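You operate a simulated robot arm through the tools that you are given. There is no shell and no other tool.

You run a simulated robot arm. Do the job below in one go: nothing can be reset, and whatever is moved stays where it is left.

TASK
Swap the finished green pad in the teal board for the blue one.
Fine: green pad on the window side of the table; both clips shut again.

It is judged by the outcome, as a careful person would: the job done as asked, and still so three seconds after it is handed in. It fails if anything else is knocked over, pushed out of place, dropped, spilled or broken.

THE ROBOT
A 7-joint arm with a two-finger parallel gripper, fixed in place. Base frame: the origin is at the foot of the arm, x ahead of it, y to its left, z up; the work surface is at about z = 0.75. Readings come in m, degrees, newtons and seconds.
Its first joint turns from -149.0 to 149.0 degrees. Payload 3.5 kg.
The TCP is the grasp point between the finger pads, 0.023 m short of the fingertips. In the tool frame z runs along the fingers and y along their closing line. The gripper opens to 0.094 m. The fingers are 0.038 m wide and 0.01 m thick; the gripper's body (0.054 by 0.096 m) begins 0.039 m behind the TCP.
Orientation is that of the tool frame in the base frame, as a unit quaternion [w, x, y, z]. With the fingers straight down and closing along the base's y, the tool's x points along the base's -x, its y along +y and its z along -z.

THE INTERFACE
- The arm moves only by the tool apply_moves. Its arguments are lists of equal length, an entry for each row: "dp": the shift along the tool's x, y, z in units of 400 mm (1.0 is 400 mm), a list of three; "delta_rot": the turn, a rotation vector about the tool's x, y, z in units of 45 degrees (1.0 is 45 degrees), a list of three; "gripper": the gripper command, from -1 (shut) to 1 (fully open), values between in proportion. In form: {"dp": [[dx, dy, dz], ...], "delta_rot": [[rx, ry, rz], ...], "gripper": [gripper, ...]}. A call has 1 to 20 rows; each row is the pose to reach, as a shift and turn from the pose commanded when the call began, along the tool's axes at that moment. A call with a number of a shift or a turn outside -1 to 1 is refused whole. Rows are played at 5 a second. More than 0.05 m and 8.6 degrees between two rows, or a gripper value outside its range, and nothing of the call is played. A pose out of reach is approached as far as the arm can. The call stops where the force on the tool passes 40 N (or 10 N more than at its start, if that is more) or the arm is blocked; 0.2 s more then pass. The fingers move at their own pace (about 0.153 m/s each) and stop on an object; they squeeze with about 32 N. The grip force told is the motor's: it shows also when the fingers shut on nothing. Time passes only in rows, and 0.2 s behind the last, so rows that repeat a pose let the fingers close. The reply holds the time, the measured pose of the TCP, the force on the tool along the base axes, the opening and the grip force, in the units named above and with some noise, with the torque about the TCP (base axes, N m) and any sound that the robot's microphone picked up, and new pictures: "show" is both (left out), scene, wrist or none.
- Cameras (640 x 400 px; columns grow to the right, rows downward): "scene" is fixed at [0.219, -0.6491, 1.5013]; the picture's right is [-0.28, -0.96, 0.00], its down [-0.84, 0.24, -0.48] and it looks along [0.46, -0.13, -0.88] (base axes); focal length 345 px, centre (320, 200). "wrist" rides on the gripper at [0.086, 0.016, -0.074] in the tool frame; the picture's right is [-0.18, 0.98, 0.00], its down [-0.58, -0.11, -0.81] and it looks along [-0.79, -0.15, 0.59] (tool axes); focal length 243 px, centre (320, 200). There is no depth. A picture from a camera that has moved, and an enlarged one, comes with that camera's place and axes in the base frame and with its lens.
- enlarge(camera, box): a new picture of the part [left, top, right, bottom] of that camera's present view, enlarged. No time passes.
- job_done(): hands the job in; it is judged then, once.

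Places have to be worked out from the pictures, the camera data and where the tool is seen. Open the gripper and draw the arm clear of the work before you hand the job in, unless the task says otherwise.

The tools are called after "Call:" as a command line: name --argument value ..., lists and objects as JSON in quotes. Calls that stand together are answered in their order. apply_moves: Moves the arm, as the interface text tells. Its arguments: {"type":"object","properties":{"dp":{"type":"array","items":{"type":"array","items":{"type":"number"}}},"delta_rot":{"type":"array","items":{"type":"array","items":{"type":"number"}}},"gripper":{"type":"array","items":{"type":"number"}},"show":{"type":"string","enum":["both","scene","wrist","none"]}},"required":["dp","delta_rot","gripper"]} The other tools are called the same way: enlarge (camera, box) takes an enlarged picture of a part of a camera's view; job_done () hands the job in.

At the start:

```text
time_s: 0.0
eef_pos: [0.6048, -0.5863, 1.1297]
orientation: [0.0, 0.0, 1.0, 0.0]
force: [0.6, 0.6, 0.5]
wrist_torque: [0.01, -0.02, -0.03]
gripper_width: 0.0939
finger_force: 0.0
```

scene: 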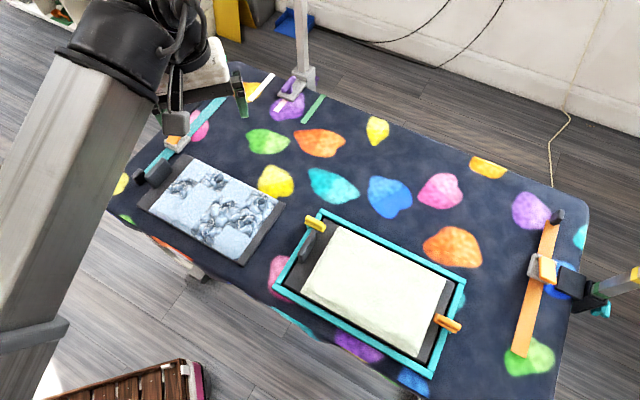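
wrist: 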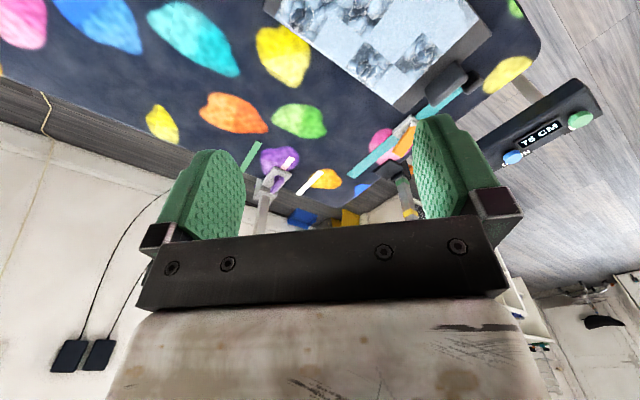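

I'll start by looking closely at the board, the two pads and the surroundings before any motion.

Call:
enlarge --camera "scene" --box '[260, 195, 480, 390]'

Call:
enlarge --camera "scene" --box '[100, 60, 340, 280]'

Call:
enlarge --camera "scene" --box '[480, 180, 640, 390]'

Call:
enlarge --camera "wrist" --box '[240, 0, 640, 250]'

```text
2.05 times, centred on (370, 292) of scene
camera zoom: at [0.219, -0.6491, 1.5013], right [-0.28, -0.96, 0.0], down [-0.84, 0.24, -0.48], along [0.46, -0.13, -0.88], focal length 708 px, centre (217, 10)
```

zoom: 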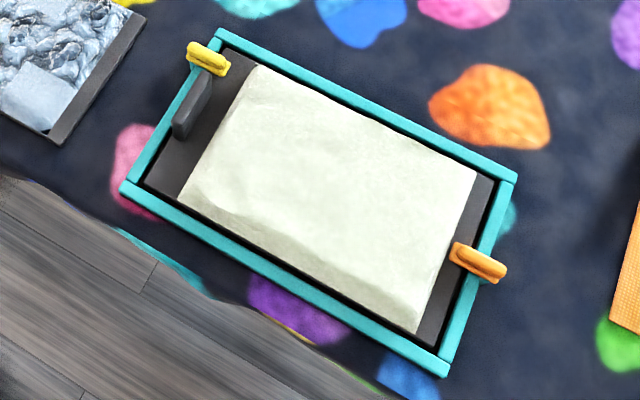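

```text
1.82 times, centred on (220, 170) of scene
camera zoom: at [0.219, -0.6491, 1.5013], right [-0.28, -0.96, 0.0], down [-0.84, 0.24, -0.48], along [0.46, -0.13, -0.88], focal length 628 px, centre (502, 254)
```

zoom: 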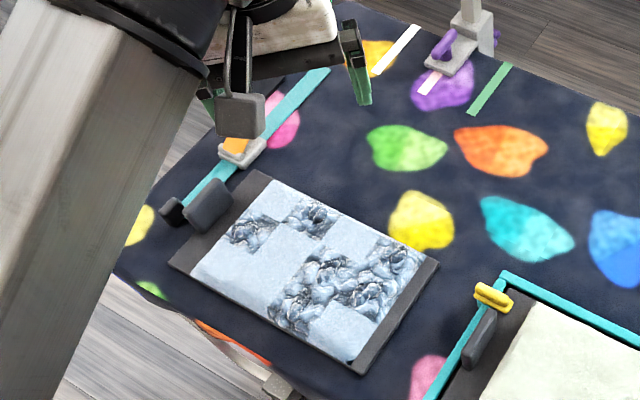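

```text
1.90 times, centred on (560, 285) of scene
camera zoom: at [0.219, -0.6491, 1.5013], right [-0.28, -0.96, 0.0], down [-0.84, 0.24, -0.48], along [0.46, -0.13, -0.88], focal length 658 px, centre (-137, 38)
```

zoom: 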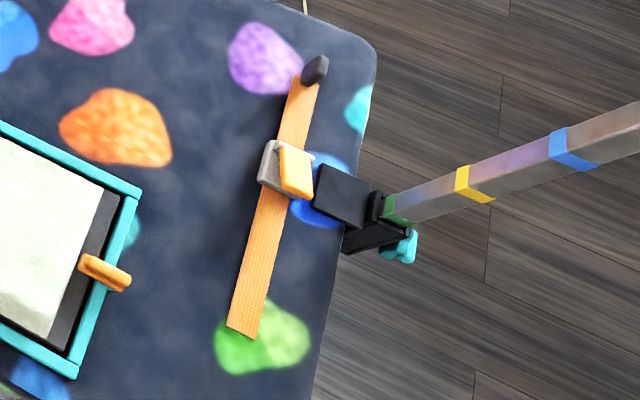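

```text
1.60 times, centred on (440, 125) of wrist
camera zoom: at [0.5186, -0.5722, 1.2045], right [0.18, 0.98, 0.0], down [0.58, -0.11, 0.81], along [0.79, -0.15, -0.59], focal length 388 px, centre (128, 320)
```

zoom: 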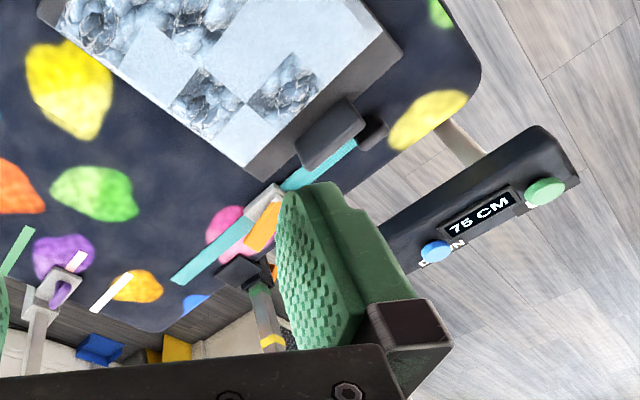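

The table has two framed pads with grip tabs, clip levers on the teal board, and a "75 CM" control panel at the table's edge, but no window is visible yet. I'll tilt the wrist camera up in place to look around the room.

Call:
apply_moves --dp '[[0, 0, -0.05], [0, 0, -0.1], [0, 0, -0.15], [0, 0, -0.15], [0, 0, -0.15]]' --delta_rot '[[0, -0.16, 0], [0, -0.32, 0], [0, -0.48, 0], [0, -0.64, 0], [0, -0.64, 0]]' --gripper '[1, 1, 1, 1, 1]' --show "both"

```text
time_s: 1.2
eef_pos: [0.6044, -0.5878, 1.19]
orientation: [0.25, 0.0, 0.968, 0.0]
force: [0.8, -0.2, 0.7]
wrist_torque: [-0.02, 0.01, -0.01]
gripper_width: 0.0942
finger_force: 0.1
camera wrist: at [0.4932, -0.5726, 1.2137], right [0.16, 0.98, 0.09], down [0.12, -0.11, 0.99], along [0.98, -0.15, -0.13], focal length 243 px, centre (320, 200)
```

scene: 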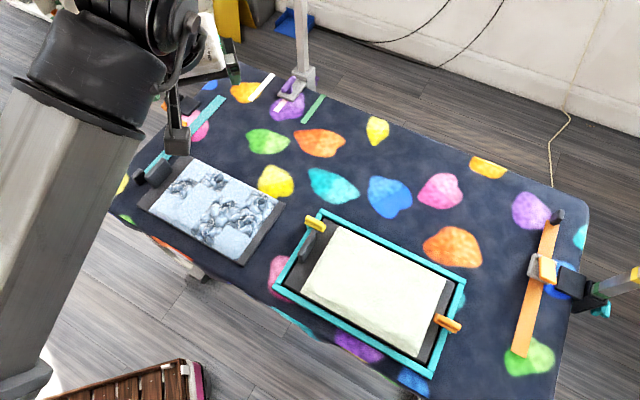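
wrist: 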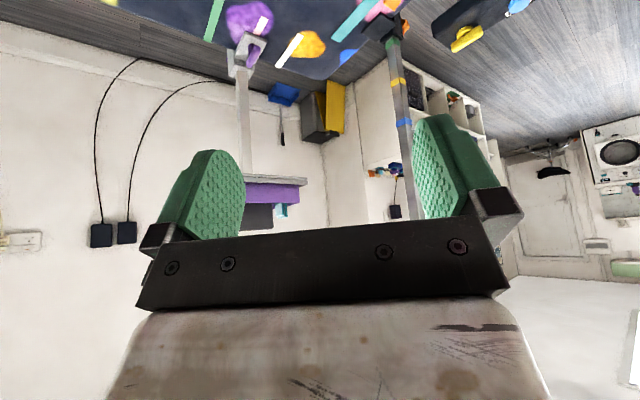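

The picture is upside down. At the far right (+y) there's a bright edge, so I turn the camera left in place to find the window.

Call:
apply_moves --dp '[[0, 0, 0], [0, 0, 0], [0, 0, 0], [0, 0, 0], [0, 0, 0], [0, 0, 0], [0, 0, 0]]' --delta_rot '[[-0.08, 0, -0.146], [-0.162, 0, -0.292], [-0.242, 0, -0.4375], [-0.323, 0, -0.583], [-0.404, 0, -0.729], [-0.485, 0, -0.875], [-0.485, 0, -0.875]]' --gripper '[1, 1, 1, 1, 1, 1, 1]' --show "wrist"

```text
time_s: 2.8
eef_pos: [0.6054, -0.5883, 1.1891]
orientation: [0.23, -0.371, 0.895, 0.096]
force: [-0.6, 0.7, -0.1]
wrist_torque: [0.0, 0.0, 0.02]
gripper_width: 0.094
finger_force: 0.1
camera wrist: at [0.5146, -0.6558, 1.2133], right [-0.58, 0.81, 0.09], down [0.16, 0.01, 0.99], along [0.8, 0.59, -0.14], focal length 243 px, centre (320, 200)
```

wrist: 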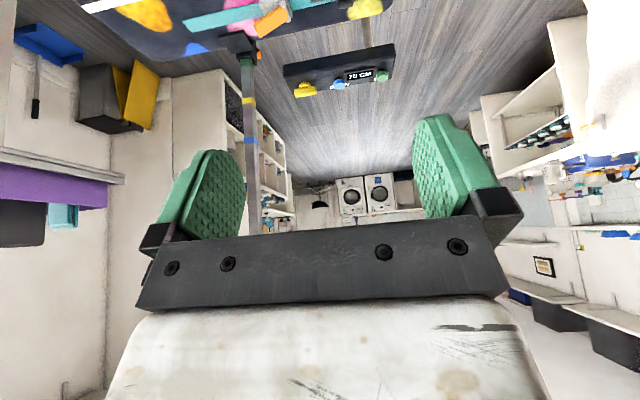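

No window along +x/+y so far; it looks like a laundry/climbing room. I'll turn a bit further left first to see the rest of that side.

Call:
apply_moves --dp '[[0, 0, 0], [0, 0, 0], [0, 0, 0], [0, 0, 0], [0, 0, 0], [0, 0, 0], [0, 0, 0]]' --delta_rot '[[-0.08, 0, -0.146], [-0.162, 0, -0.292], [-0.242, 0, -0.4375], [-0.323, 0, -0.583], [-0.404, 0, -0.729], [-0.485, 0, -0.875], [-0.485, 0, -0.875]]' --gripper '[1, 1, 1, 1, 1, 1, 1]' --show "wrist"

```text
time_s: 4.4
eef_pos: [0.6674, -0.5755, 1.0935]
orientation: [0.203, -0.667, 0.712, 0.085]
force: [-0.4, -0.4, -0.2]
wrist_torque: [-0.02, 0.01, -0.02]
gripper_width: 0.094
finger_force: 0.0
out of reach, approached as far as the arm can: row 1, 2, 3, 4, 5, 6, 7
camera wrist: at [0.6353, -0.6835, 1.1244], right [-0.96, 0.26, -0.07], down [-0.02, 0.21, 0.98], along [0.27, 0.94, -0.19], focal length 243 px, centre (320, 200)
```

wrist: 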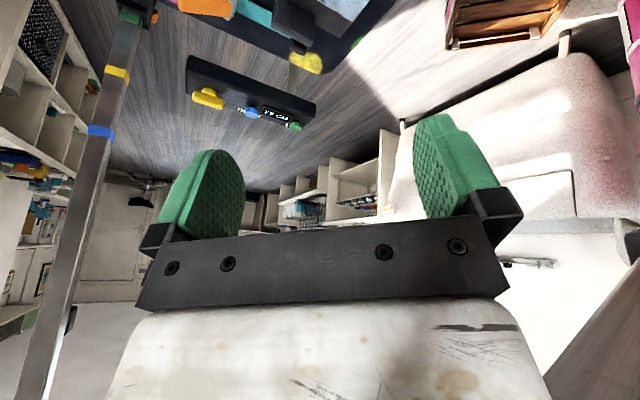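

A sofa and a sunlit patch of floor appear at the right of this view (base −x side, near the arm). I enlarge that part to see where the light is coming from.

Call:
enlarge --camera "wrist" --box '[380, 0, 640, 400]'

Call:
enlarge --camera "scene" --box '[0, 280, 260, 400]'

Call:
enlarge --camera "scene" --box '[0, 0, 640, 120]'

```text
1.00 times, centred on (510, 200) of wrist (not enlarged: the box is as wide or as high as the picture)
camera zoom: at [0.6353, -0.6835, 1.1244], right [-0.96, 0.26, -0.07], down [-0.02, 0.21, 0.98], along [0.27, 0.94, -0.19], focal length 243 px, centre (130, 200)
```

zoom: 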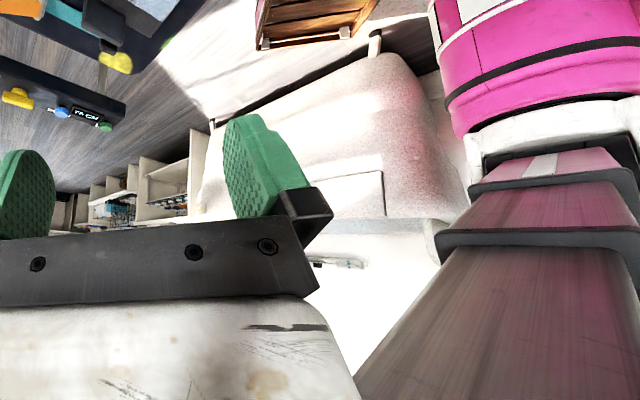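

```text
2.46 times, centred on (130, 340) of scene
camera zoom: at [0.219, -0.6491, 1.5013], right [-0.28, -0.96, 0.0], down [-0.84, 0.24, -0.48], along [0.46, -0.13, -0.88], focal length 850 px, centre (788, -145)
```

zoom: 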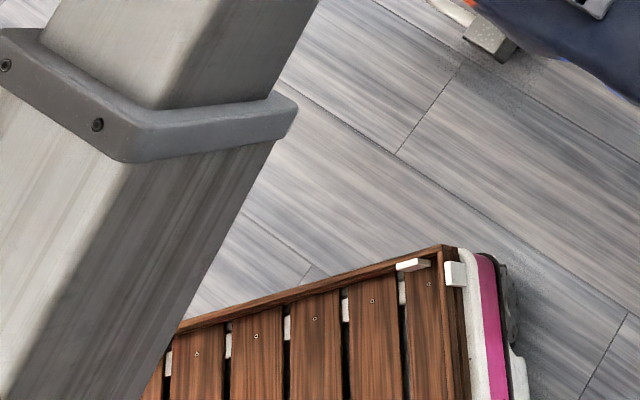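

```text
1.00 times, centred on (320, 60) of scene (not enlarged: the box is as wide or as high as the picture)
camera zoom: at [0.219, -0.6491, 1.5013], right [-0.28, -0.96, 0.0], down [-0.84, 0.24, -0.48], along [0.46, -0.13, -0.88], focal length 345 px, centre (320, 340)
```

zoom: 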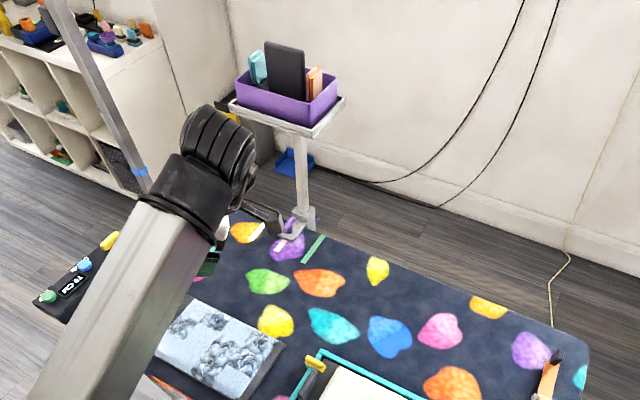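

Helpful: a full-height or full-width box re-centres the view and shows beyond the normal frame. I'll use that in both cameras to search for the window with no motion.

Call:
enlarge --camera "scene" --box '[600, 0, 640, 400]'

Call:
enlarge --camera "scene" --box '[0, 0, 40, 400]'

Call:
enlarge --camera "scene" --box '[0, 0, 640, 10]'

Call:
enlarge --camera "wrist" --box '[630, 0, 640, 400]'

Call:
enlarge --camera "wrist" --box '[0, 390, 640, 400]'

Call:
enlarge --camera "scene" --box '[0, 380, 640, 400]'

```text
1.00 times, centred on (620, 200) of scene (not enlarged: the box is as wide or as high as the picture)
camera zoom: at [0.219, -0.6491, 1.5013], right [-0.28, -0.96, 0.0], down [-0.84, 0.24, -0.48], along [0.46, -0.13, -0.88], focal length 345 px, centre (20, 200)
```

zoom: 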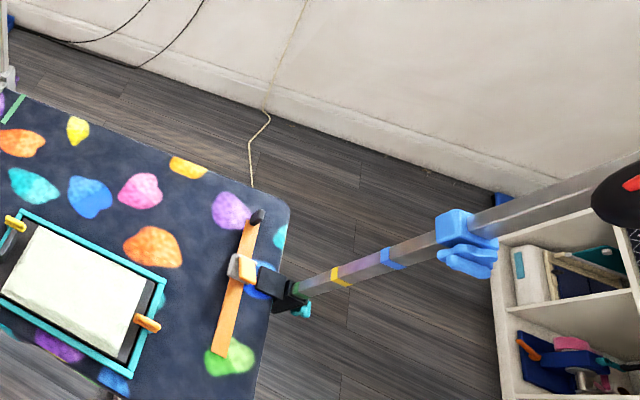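

```text
1.00 times, centred on (20, 200) of scene (not enlarged: the box is as wide or as high as the picture)
camera zoom: at [0.219, -0.6491, 1.5013], right [-0.28, -0.96, 0.0], down [-0.84, 0.24, -0.48], along [0.46, -0.13, -0.88], focal length 345 px, centre (620, 200)
```

zoom: 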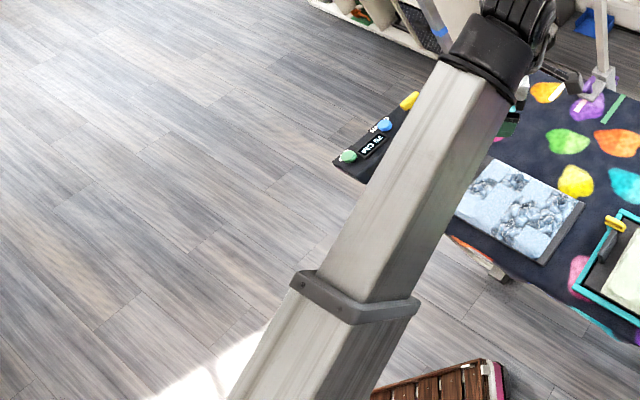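

```text
1.00 times, centred on (320, 5) of scene (not enlarged: the box is as wide or as high as the picture)
camera zoom: at [0.219, -0.6491, 1.5013], right [-0.28, -0.96, 0.0], down [-0.84, 0.24, -0.48], along [0.46, -0.13, -0.88], focal length 345 px, centre (320, 395)
```

zoom: 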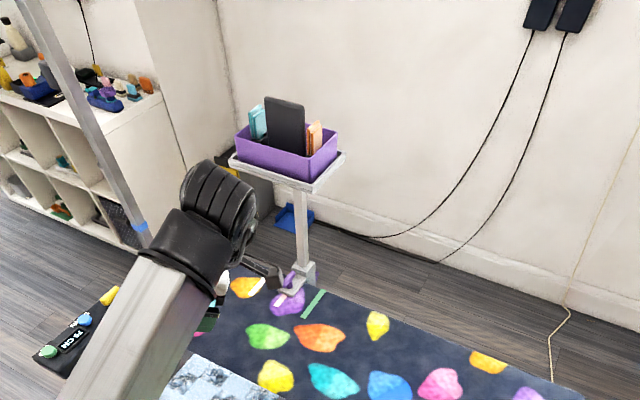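

```text
1.00 times, centred on (635, 200) of wrist (not enlarged: the box is as wide or as high as the picture)
camera zoom: at [0.6353, -0.6835, 1.1244], right [-0.96, 0.26, -0.07], down [-0.02, 0.21, 0.98], along [0.27, 0.94, -0.19], focal length 243 px, centre (5, 200)
```

zoom: 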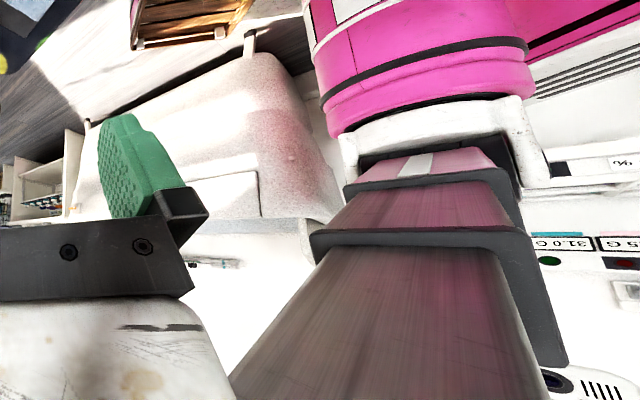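

```text
1.00 times, centred on (320, 395) of wrist (not enlarged: the box is as wide or as high as the picture)
camera zoom: at [0.6353, -0.6835, 1.1244], right [-0.96, 0.26, -0.07], down [-0.02, 0.21, 0.98], along [0.27, 0.94, -0.19], focal length 243 px, centre (320, 5)
```

zoom: 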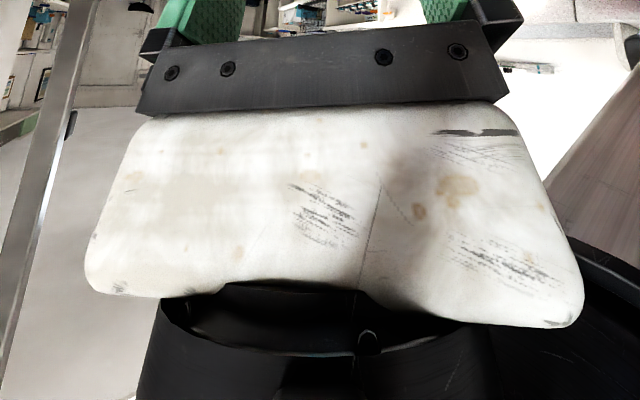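

```text
1.00 times, centred on (320, 390) of scene (not enlarged: the box is as wide or as high as the picture)
camera zoom: at [0.219, -0.6491, 1.5013], right [-0.28, -0.96, 0.0], down [-0.84, 0.24, -0.48], along [0.46, -0.13, -0.88], focal length 345 px, centre (320, 10)
```

zoom: 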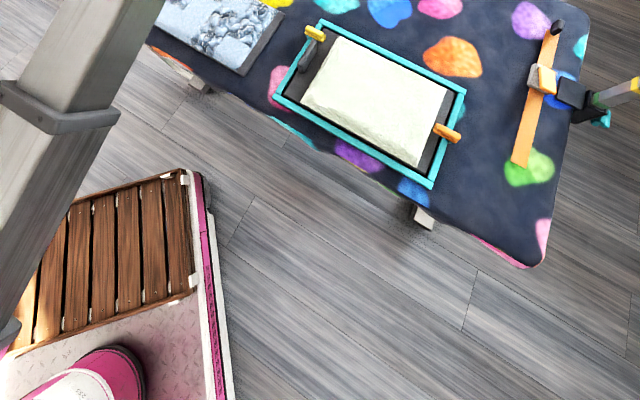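

The sunlit floor patch lies toward +y, but I haven't seen the window itself. I turn the camera back toward +x and then use side-shifted views to inspect the −y side.

Call:
apply_moves --dp '[[0, 0, 0], [0, 0, 0], [0, 0, 0], [0, 0, 0], [0, 0, 0], [0, 0, 0], [0, 0, 0]]' --delta_rot '[[0.08, 0, 0.146], [0.162, 0, 0.292], [0.242, 0, 0.4375], [0.323, 0, 0.583], [0.404, 0, 0.729], [0.485, 0, 0.875], [0.485, 0, 0.875]]' --gripper '[1, 1, 1, 1, 1, 1, 1]' --show "none"

Call:
apply_moves --dp '[[0, 0, 0], [0, 0, 0], [0, 0, 0], [0, 0, 0], [0, 0, 0], [0, 0, 0], [0, 0, 0]]' --delta_rot '[[0.08, 0, 0.146], [0.162, 0, 0.292], [0.242, 0, 0.4375], [0.323, 0, 0.583], [0.404, 0, 0.729], [0.485, 0, 0.875], [0.485, 0, 0.875]]' --gripper '[1, 1, 1, 1, 1, 1, 1]' --show "none"

Call:
apply_moves --dp '[[0, 0, 0], [0, 0, 0], [0, 0, 0], [0, 0, 0], [0, 0, 0], [0, 0, 0], [0, 0, 0]]' --delta_rot '[[0.08, 0, 0.146], [0.162, 0, 0.292], [0.242, 0, 0.4375], [0.323, 0, 0.583], [0.404, 0, 0.729], [0.485, 0, 0.875], [0.485, 0, 0.875]]' --gripper '[1, 1, 1, 1, 1, 1, 1]' --show "wrist"

Call:
enlarge --camera "wrist" --box '[0, 0, 10, 400]'

Call:
enlarge --camera "wrist" --box '[0, 0, 640, 10]'

```text
time_s: 6.0
eef_pos: [0.6676, -0.5765, 1.0921]
orientation: [0.283, -0.338, 0.898, 0.014]
force: [1.0, 0.6, 0.9]
wrist_torque: [-0.03, -0.02, -0.01]
gripper_width: 0.094
finger_force: 0.1
```

```text
time_s: 7.6
eef_pos: [0.6683, -0.5771, 1.093]
orientation: [0.319, 0.041, 0.945, -0.059]
force: [0.3, -0.6, -0.1]
wrist_torque: [0.02, 0.01, 0.04]
gripper_width: 0.0941
finger_force: 0.1
```

```text
time_s: 9.2
eef_pos: [0.6686, -0.5783, 1.093]
orientation: [0.307, 0.414, 0.848, -0.123]
force: [-0.9, -0.3, 0.3]
wrist_torque: [0.01, -0.02, -0.01]
gripper_width: 0.0941
finger_force: 0.1
camera wrist: at [0.6099, -0.4796, 1.0989], right [0.85, 0.5, 0.16], down [-0.15, -0.06, 0.99], along [0.5, -0.86, 0.02], focal length 243 px, centre (320, 200)
```

wrist: 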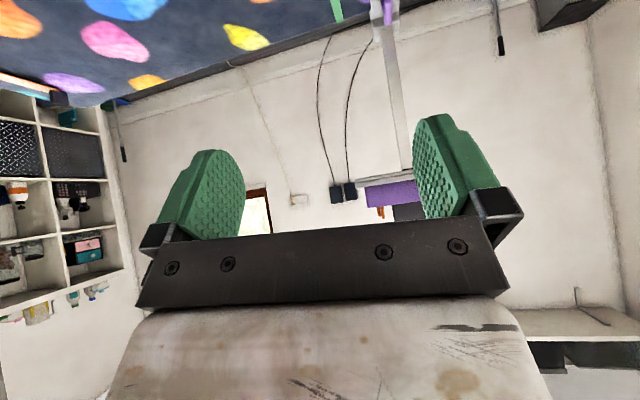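

```text
1.00 times, centred on (5, 200) of wrist (not enlarged: the box is as wide or as high as the picture)
camera zoom: at [0.6099, -0.4796, 1.0989], right [0.85, 0.5, 0.16], down [-0.15, -0.06, 0.99], along [0.5, -0.86, 0.02], focal length 243 px, centre (635, 200)
```

zoom: 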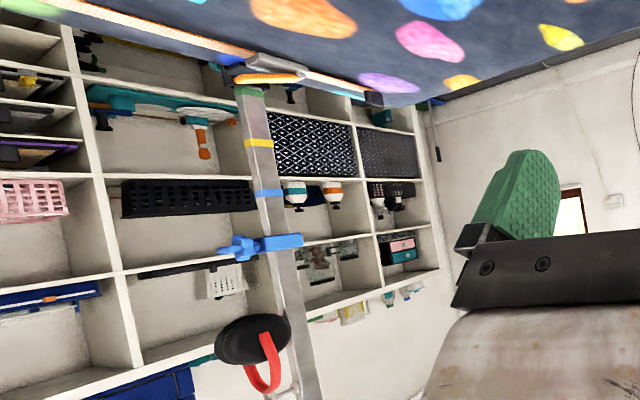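

```text
1.00 times, centred on (320, 5) of wrist (not enlarged: the box is as wide or as high as the picture)
camera zoom: at [0.6099, -0.4796, 1.0989], right [0.85, 0.5, 0.16], down [-0.15, -0.06, 0.99], along [0.5, -0.86, 0.02], focal length 243 px, centre (320, 395)
```

zoom: 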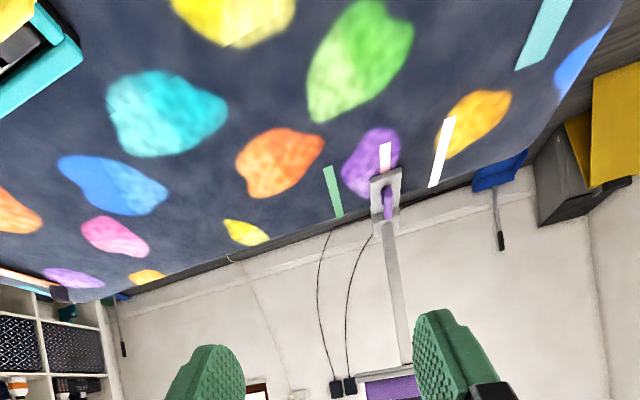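

A brown-framed bright opening is half hidden behind the left finger on the wall ahead. I enlarge it.

Call:
enlarge --camera "wrist" --box '[220, 160, 340, 240]'

Call:
enlarge --camera "scene" --box '[0, 0, 640, 2]'

Call:
enlarge --camera "scene" --box '[638, 0, 640, 400]'

```text
5.00 times, centred on (280, 200) of wrist
camera zoom: at [0.6099, -0.4796, 1.0989], right [0.85, 0.5, 0.16], down [-0.15, -0.06, 0.99], along [0.5, -0.86, 0.02], focal length 1213 px, centre (520, 200)
```

zoom: 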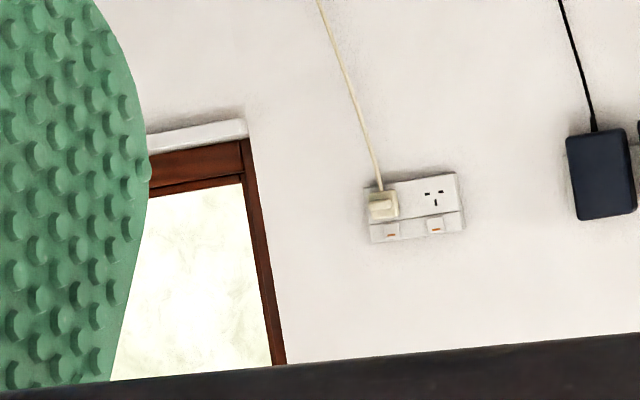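

```text
1.00 times, centred on (320, 1) of scene (not enlarged: the box is as wide or as high as the picture)
camera zoom: at [0.219, -0.6491, 1.5013], right [-0.28, -0.96, 0.0], down [-0.84, 0.24, -0.48], along [0.46, -0.13, -0.88], focal length 345 px, centre (320, 399)
```

zoom: 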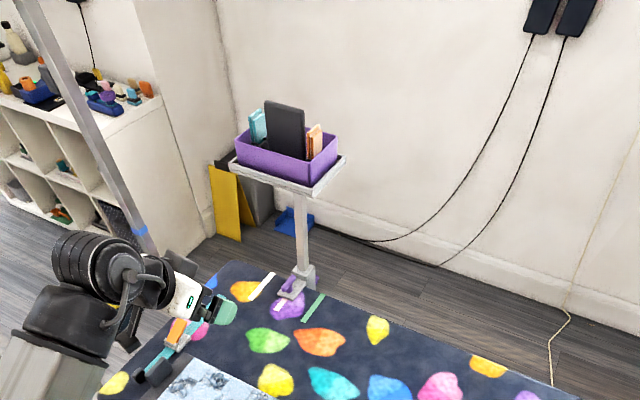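

```text
1.00 times, centred on (639, 200) of scene (not enlarged: the box is as wide or as high as the picture)
camera zoom: at [0.219, -0.6491, 1.5013], right [-0.28, -0.96, 0.0], down [-0.84, 0.24, -0.48], along [0.46, -0.13, -0.88], focal length 345 px, centre (1, 200)
```

zoom: 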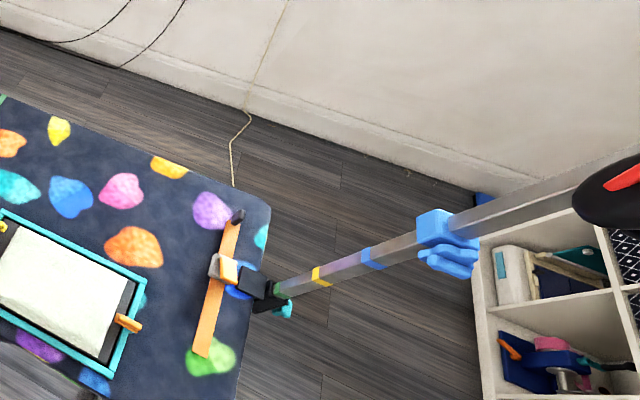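

There's a window with a brown wooden frame and sill on the wall beyond the table's far long side. I turn the camera a bit so that the window comes clear of the gripper and can be located properly.

Call:
apply_moves --dp '[[0, 0, 0], [0, 0, 0], [0, 0, 0], [0, 0, 0], [0, 0, 0]]' --delta_rot '[[-0.1, 0.007, -0.13], [-0.2, 0.015, -0.26], [-0.3, 0.022, -0.39], [-0.4, 0.03, -0.5], [-0.4, 0.03, -0.5]]' --gripper '[1, 1, 1, 1, 1]' --show "none"

Call:
apply_moves --dp '[[0, 0, 0], [0, 0, 0], [0, 0, 0], [0, 0, 0]]' --delta_rot '[[0, -0.15, 0], [0, -0.3, 0], [0, -0.45, 0], [0, -0.45, 0]]' --gripper '[1, 1, 1, 1]' --show "wrist"

Call:
enlarge --camera "wrist" --box '[0, 0, 10, 400]'

Call:
enlarge --camera "wrist" --box '[630, 0, 640, 400]'

```text
time_s: 10.4
eef_pos: [0.668, -0.5774, 1.0927]
orientation: [0.328, 0.188, 0.925, -0.041]
force: [-0.1, -0.2, -0.3]
wrist_torque: [-0.01, -0.01, 0.02]
gripper_width: 0.0944
finger_force: 0.0
```

```text
time_s: 11.4
eef_pos: [0.6696, -0.5769, 1.0933]
orientation: [0.486, 0.178, 0.852, -0.074]
force: [0.3, 0.4, 0.1]
wrist_torque: [0.0, -0.02, 0.02]
gripper_width: 0.0938
finger_force: 0.1
camera wrist: at [0.5755, -0.5202, 1.0589], right [0.46, 0.87, 0.2], down [-0.42, 0.01, 0.91], along [0.79, -0.5, 0.37], focal length 243 px, centre (320, 200)
```

wrist: 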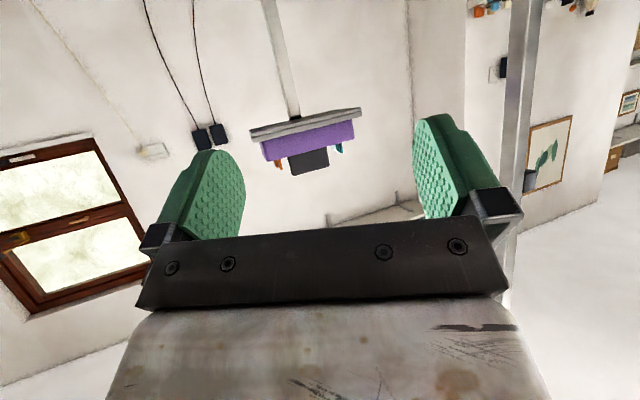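

```text
1.00 times, centred on (5, 200) of wrist (not enlarged: the box is as wide or as high as the picture)
camera zoom: at [0.5755, -0.5202, 1.0589], right [0.46, 0.87, 0.2], down [-0.42, 0.01, 0.91], along [0.79, -0.5, 0.37], focal length 243 px, centre (635, 200)
```

zoom: 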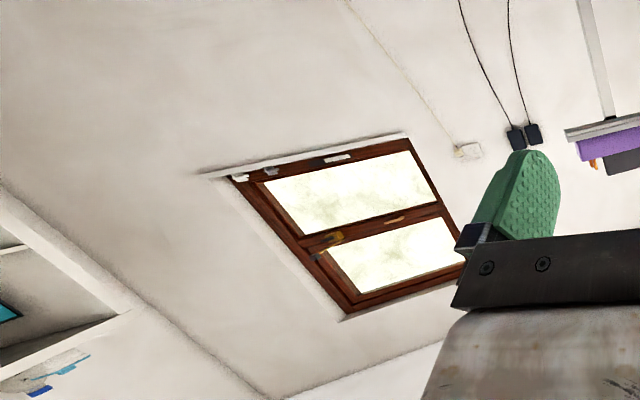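

```text
1.00 times, centred on (635, 200) of wrist (not enlarged: the box is as wide or as high as the picture)
camera zoom: at [0.5755, -0.5202, 1.0589], right [0.46, 0.87, 0.2], down [-0.42, 0.01, 0.91], along [0.79, -0.5, 0.37], focal length 243 px, centre (5, 200)
```

zoom: 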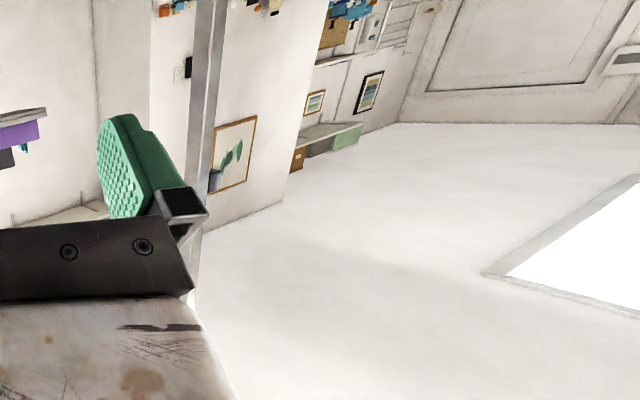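

The window (brown frame) is on the wall beyond the far long side of the table, somewhat to its right. So the "window side" is the far side from the robot, and far-right is unambiguous. Now I square the tool with the table (45°, pointing down) in two half-turns to inspect the board and its clips.

Call:
apply_moves --dp '[[0, 0, 0], [0, 0, 0], [0, 0, 0], [0, 0, 0], [0, 0, 0]]' --delta_rot '[[0.0395, 0.16, 0.054], [0.079, 0.32, 0.108], [0.118, 0.48, 0.163], [0.158, 0.639, 0.217], [0.158, 0.639, 0.217]]' --gripper '[1, 1, 1, 1, 1]' --show "none"

Call:
apply_moves --dp '[[0, 0, 0], [0, 0, 0], [0, 0, 0], [0, 0, 0], [0, 0, 0]]' --delta_rot '[[0.0395, 0.16, 0.054], [0.079, 0.32, 0.108], [0.118, 0.48, 0.163], [0.158, 0.639, 0.217], [0.158, 0.639, 0.217]]' --gripper '[1, 1, 1, 1, 1]' --show "both"

```text
time_s: 12.6
eef_pos: [0.6694, -0.5772, 1.0926]
orientation: [0.251, 0.292, 0.922, -0.037]
force: [0.1, -0.5, -0.5]
wrist_torque: [-0.03, -0.02, 0.01]
gripper_width: 0.0938
finger_force: 0.0
```

```text
time_s: 13.8
eef_pos: [0.6678, -0.5762, 1.0929]
orientation: [-0.003, 0.384, 0.923, 0.0]
force: [0.2, -0.7, -0.4]
wrist_torque: [0.0, 0.01, 0.03]
gripper_width: 0.0939
finger_force: 0.1
camera wrist: at [0.6194, -0.505, 1.1679], right [0.83, 0.56, 0.0], down [0.34, -0.49, 0.8], along [0.45, -0.67, -0.59], focal length 243 px, centre (320, 200)
```

scene: 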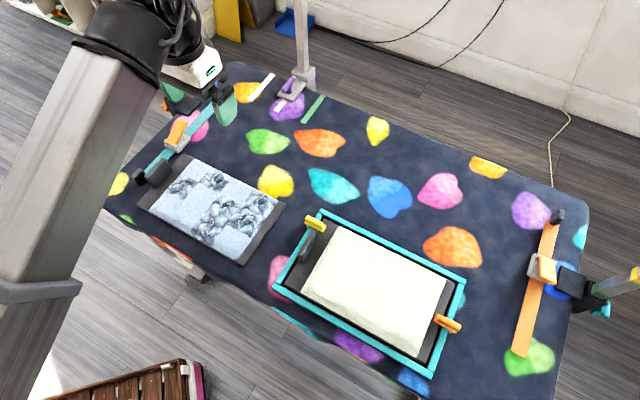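
wrist: 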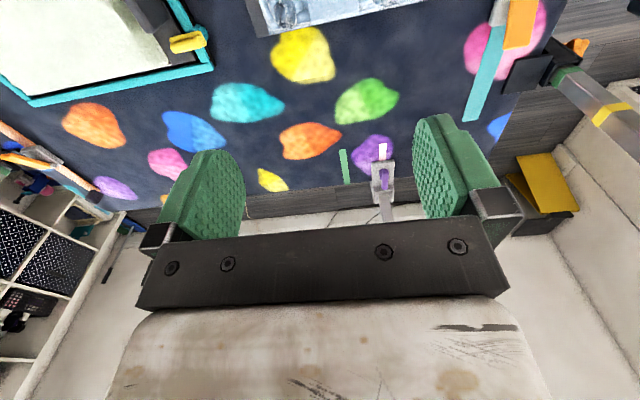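

The tool is now square with the table. I move back and to the right at this height so the wrist camera looks out over the teal board.

Call:
apply_moves --dp '[[0.083, -0.0914, 0], [0.166, -0.183, 0], [0.249, -0.274, 0], [0.332, -0.3656, 0], [0.415, -0.457, 0], [0.498, -0.548, 0], [0.581, -0.64, 0], [0.664, -0.731, 0], [0.747, -0.823, 0], [0.83, -0.914, 0], [0.83, -0.914, 0]]' --delta_rot '[[0, 0, 0], [0, 0, 0], [0, 0, 0], [0, 0, 0], [0, 0, 0], [0, 0, 0], [0, 0, 0], [0, 0, 0], [0, 0, 0], [0, 0, 0], [0, 0, 0]]' --gripper '[1, 1, 1, 1, 1, 1, 1, 1, 1, 1, 1]' --show "both"

```text
time_s: 14.4
eef_pos: [0.5956, -0.5815, 1.094]
orientation: [0.004, 0.388, 0.922, -0.002]
force: [1.1, -2.5, -3.2]
wrist_torque: [-0.02, -0.17, 0.13]
gripper_width: 0.0941
finger_force: 0.0
stopped in row 2: the force on the tool passed its limit at 52 N (the readings are from after the stop); the commanded pose is now the measured one
camera wrist: at [0.5462, -0.5088, 1.1672], right [0.83, 0.55, 0.0], down [0.32, -0.49, 0.81], along [0.45, -0.68, -0.58], focal length 243 px, centre (320, 200)
```

scene: 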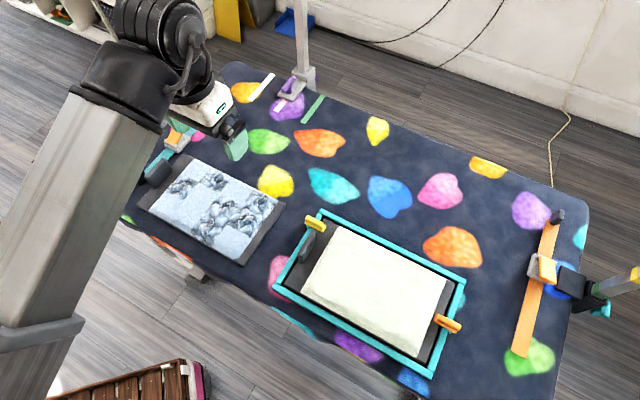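
wrist: 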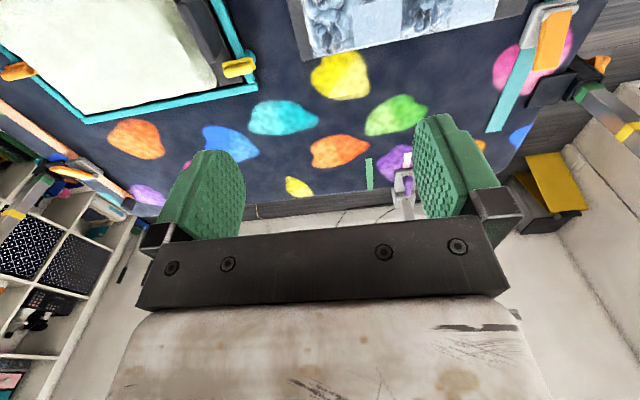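

The stop at 52 N looks like a motion jerk: nothing is near the gripper in either picture and the force has gone back to near zero. I continue the same way at less than half the speed.

Call:
apply_moves --dp '[[0.01, -0.011, 0], [0.03, -0.033, 0], [0.06, -0.066, 0], [0.1, -0.11, 0], [0.14, -0.155, 0], [0.18, -0.2, 0], [0.22, -0.244, 0], [0.26, -0.288, 0], [0.3, -0.332, 0], [0.34, -0.376, 0], [0.38, -0.42, 0], [0.42, -0.465, 0], [0.46, -0.51, 0], [0.5, -0.554, 0], [0.54, -0.598, 0], [0.58, -0.64, 0], [0.62, -0.686, 0], [0.65, -0.72, 0], [0.67, -0.742, 0], [0.68, -0.753, 0]]' --delta_rot '[[0, 0, 0], [0, 0, 0], [0, 0, 0], [0, 0, 0], [0, 0, 0], [0, 0, 0], [0, 0, 0], [0, 0, 0], [0, 0, 0], [0, 0, 0], [0, 0, 0], [0, 0, 0], [0, 0, 0], [0, 0, 0], [0, 0, 0], [0, 0, 0], [0, 0, 0], [0, 0, 0], [0, 0, 0], [0, 0, 0]]' --gripper '[1, 1, 1, 1, 1, 1, 1, 1, 1, 1, 1, 1, 1, 1, 1, 1, 1, 1, 1, 1]' --show "both"

```text
time_s: 15.1
eef_pos: [0.5733, -0.583, 1.0922]
orientation: [0.007, 0.391, 0.92, -0.004]
force: [0.8, -4.5, -6.1]
wrist_torque: [-0.21, -0.23, 0.1]
gripper_width: 0.0938
finger_force: 0.1
stopped in row 3: the force on the tool passed its limit at 45 N (the readings are from after the stop); the commanded pose is now the measured one
camera wrist: at [0.5256, -0.5096, 1.1664], right [0.84, 0.55, 0.0], down [0.32, -0.48, 0.82], along [0.45, -0.68, -0.58], focal length 243 px, centre (320, 200)
```

scene: 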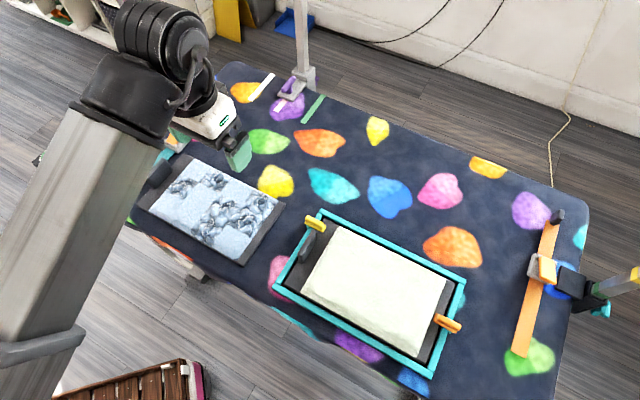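
wrist: 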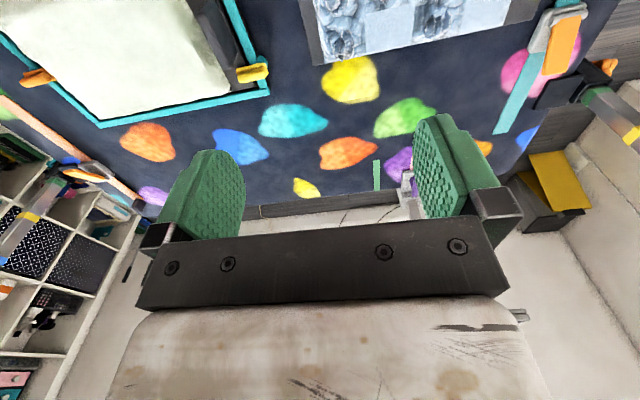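

It stopped again at low speed with a little residual force, so something may really be touching. I look at the grey thing that appeared at the right edge of the gripper body and at the arm itself.

Call:
enlarge --camera "wrist" --box '[630, 0, 640, 400]'

Call:
enlarge --camera "wrist" --box '[0, 390, 640, 400]'

Call:
enlarge --camera "scene" --box '[60, 0, 340, 200]'

Call:
enlarge --camera "scene" --box '[0, 0, 10, 400]'

```text
1.00 times, centred on (635, 200) of wrist (not enlarged: the box is as wide or as high as the picture)
camera zoom: at [0.5256, -0.5096, 1.1664], right [0.84, 0.55, 0.0], down [0.32, -0.48, 0.82], along [0.45, -0.68, -0.58], focal length 243 px, centre (5, 200)
```

zoom: 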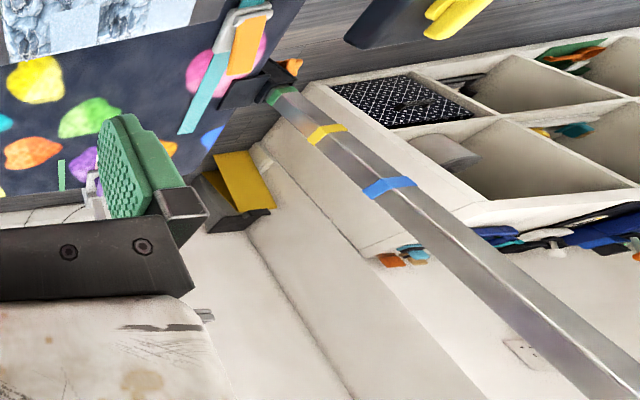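

```text
1.00 times, centred on (320, 395) of wrist (not enlarged: the box is as wide or as high as the picture)
camera zoom: at [0.5256, -0.5096, 1.1664], right [0.84, 0.55, 0.0], down [0.32, -0.48, 0.82], along [0.45, -0.68, -0.58], focal length 243 px, centre (320, 5)
```

zoom: 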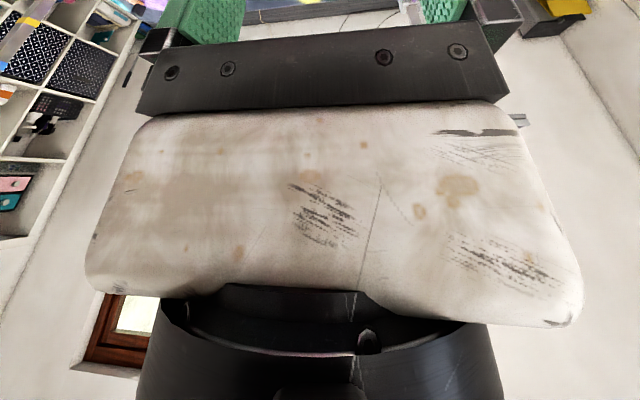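

```text
2.00 times, centred on (200, 100) of scene
camera zoom: at [0.219, -0.6491, 1.5013], right [-0.28, -0.96, 0.0], down [-0.84, 0.24, -0.48], along [0.46, -0.13, -0.88], focal length 691 px, centre (560, 400)
```

zoom: 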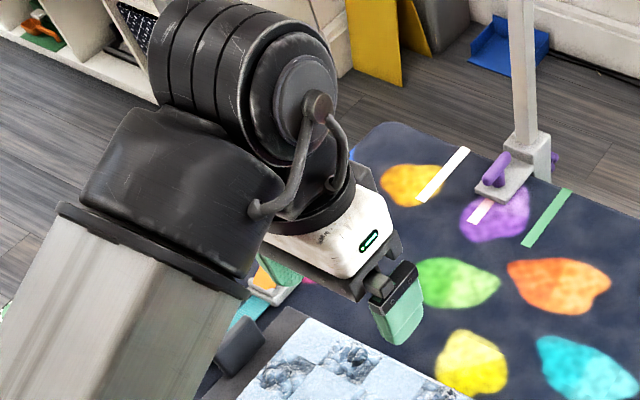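

```text
1.00 times, centred on (5, 200) of scene (not enlarged: the box is as wide or as high as the picture)
camera zoom: at [0.219, -0.6491, 1.5013], right [-0.28, -0.96, 0.0], down [-0.84, 0.24, -0.48], along [0.46, -0.13, -0.88], focal length 345 px, centre (635, 200)
```

zoom: 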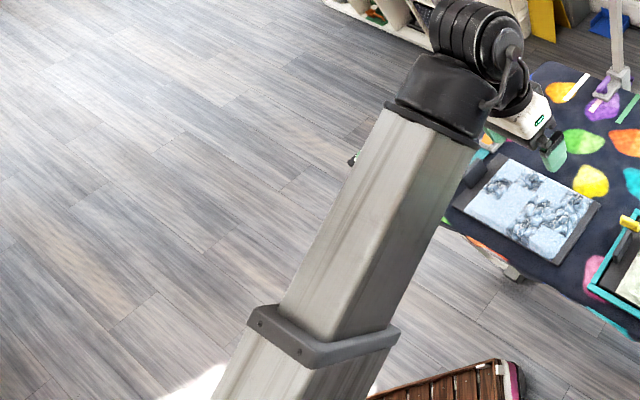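

There's no outside contact visible; the hand is folded close under the boom's wrist, so it may be the arm's own limits. I back off a little outward and check whether the residual force disappears.

Call:
apply_moves --dp '[[-0.02, 0.02, 0], [-0.05, 0.05, 0], [-0.09, 0.09, 0], [-0.12, 0.12, 0], [-0.12, 0.12, 0]]' --delta_rot '[[0, 0, 0], [0, 0, 0], [0, 0, 0], [0, 0, 0], [0, 0, 0]]' --gripper '[1, 1, 1, 1, 1]' --show "none"

```text
time_s: 16.3
eef_pos: [0.6417, -0.5846, 1.0936]
orientation: [0.006, 0.391, 0.92, -0.003]
force: [-0.3, -0.3, 0.0]
wrist_torque: [-0.02, 0.0, 0.01]
gripper_width: 0.0942
finger_force: 0.0
```

Free again. I test a pure sideways move along the table (toward the board), slowly.

Call:
apply_moves --dp '[[0, -0.01, 0], [0, -0.03, 0], [0, -0.06, 0], [0, -0.1, 0], [0, -0.14, 0], [0, -0.18, 0], [0, -0.22, 0], [0, -0.26, 0], [0, -0.3, 0], [0, -0.34, 0], [0, -0.38, 0], [0, -0.42, 0], [0, -0.46, 0], [0, -0.5, 0], [0, -0.52, 0], [0, -0.53, 0]]' --delta_rot '[[0, 0, 0], [0, 0, 0], [0, 0, 0], [0, 0, 0], [0, 0, 0], [0, 0, 0], [0, 0, 0], [0, 0, 0], [0, 0, 0], [0, 0, 0], [0, 0, 0], [0, 0, 0], [0, 0, 0], [0, 0, 0], [0, 0, 0], [0, 0, 0]]' --gripper '[1, 1, 1, 1, 1, 1, 1, 1, 1, 1, 1, 1, 1, 1, 1, 1]' --show "both"

```text
time_s: 19.7
eef_pos: [0.4909, -0.7318, 1.0932]
orientation: [0.006, 0.39, 0.921, -0.004]
force: [0.5, 0.6, -0.6]
wrist_torque: [0.01, -0.03, 0.03]
gripper_width: 0.0941
finger_force: 0.1
camera wrist: at [0.4411, -0.6583, 1.1668], right [0.84, 0.55, 0.0], down [0.32, -0.49, 0.81], along [0.45, -0.68, -0.58], focal length 243 px, centre (320, 200)
```

scene: 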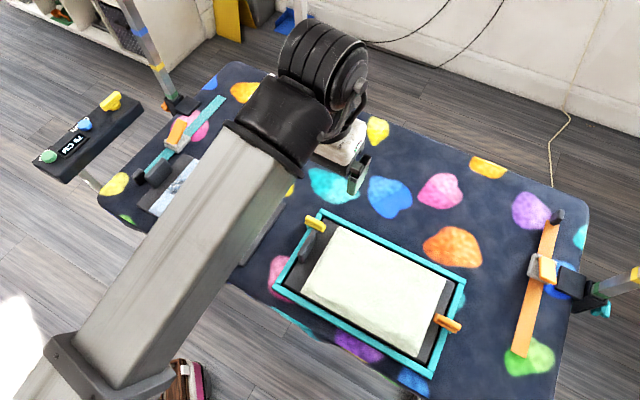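
wrist: 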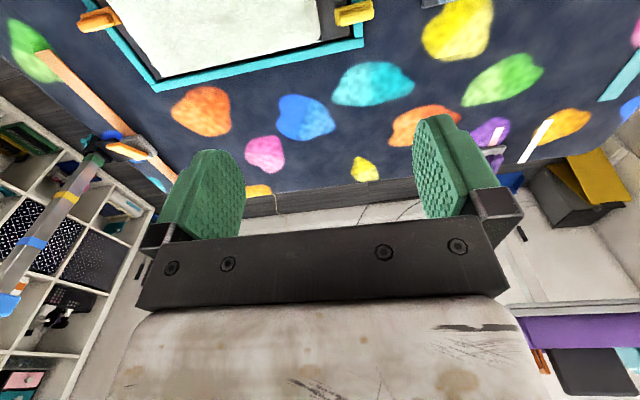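

Sideways motion is free. The clips are near the top of the wrist view, so I enlarge around them from here.

Call:
enlarge --camera "wrist" --box '[0, 0, 640, 10]'

Call:
enlarge --camera "wrist" --box '[300, 0, 400, 60]'

Call:
enlarge --camera "wrist" --box '[50, 0, 150, 60]'

Call:
enlarge --camera "scene" --box '[270, 200, 370, 262]'

Call:
enlarge --camera "scene" --box '[400, 280, 500, 342]'

```text
1.00 times, centred on (320, 5) of wrist (not enlarged: the box is as wide or as high as the picture)
camera zoom: at [0.4411, -0.6583, 1.1668], right [0.84, 0.55, 0.0], down [0.32, -0.49, 0.81], along [0.45, -0.68, -0.58], focal length 243 px, centre (320, 395)
```

zoom: 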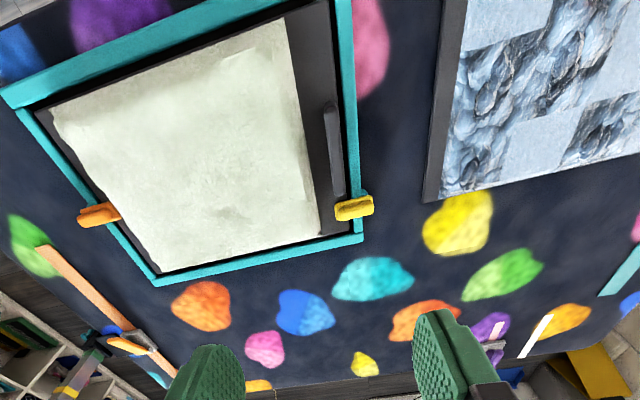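

```text
6.40 times, centred on (350, 30) of wrist
camera zoom: at [0.4411, -0.6583, 1.1668], right [0.84, 0.55, 0.0], down [0.32, -0.49, 0.81], along [0.45, -0.68, -0.58], focal length 1553 px, centre (128, 1288)
```

zoom: 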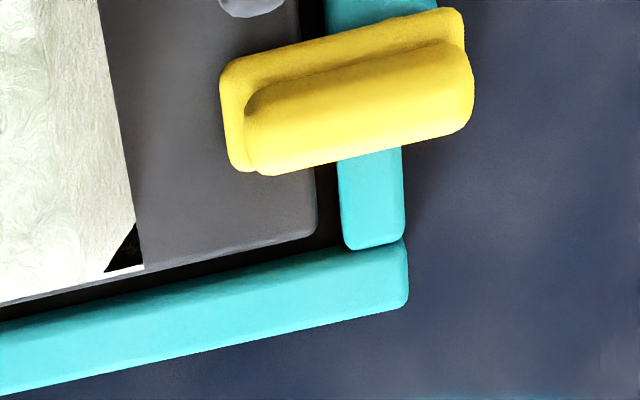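

```text
6.40 times, centred on (100, 30) of wrist
camera zoom: at [0.4411, -0.6583, 1.1668], right [0.84, 0.55, 0.0], down [0.32, -0.49, 0.81], along [0.45, -0.68, -0.58], focal length 1553 px, centre (1728, 1288)
```

zoom: 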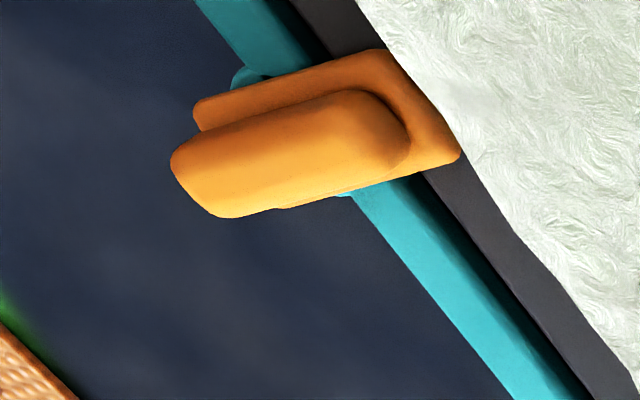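

```text
6.40 times, centred on (320, 231) of scene
camera zoom: at [0.219, -0.6491, 1.5013], right [-0.28, -0.96, 0.0], down [-0.84, 0.24, -0.48], along [0.46, -0.13, -0.88], focal length 2210 px, centre (320, 2)
```

zoom: 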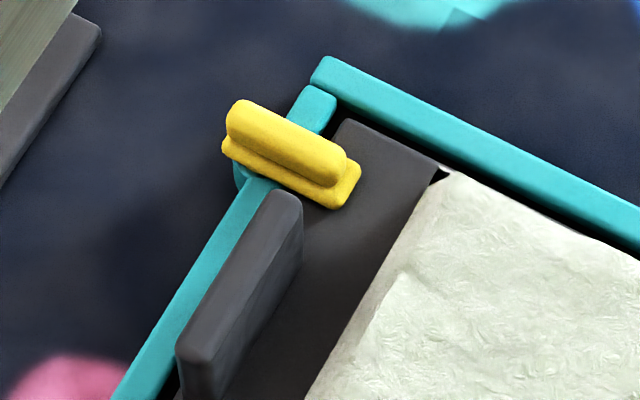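

```text
6.40 times, centred on (450, 311) of scene
camera zoom: at [0.219, -0.6491, 1.5013], right [-0.28, -0.96, 0.0], down [-0.84, 0.24, -0.48], along [0.46, -0.13, -0.88], focal length 2210 px, centre (-512, -510)
```

zoom: 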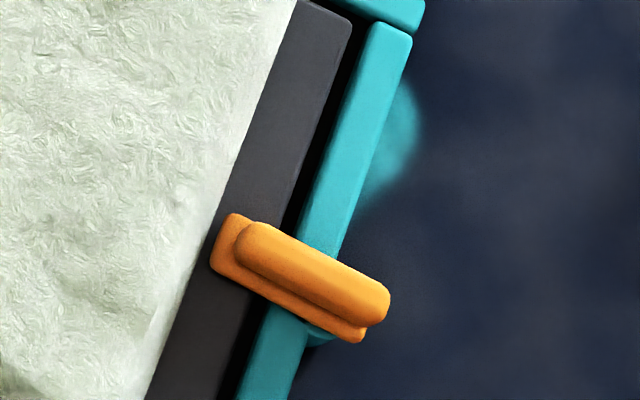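

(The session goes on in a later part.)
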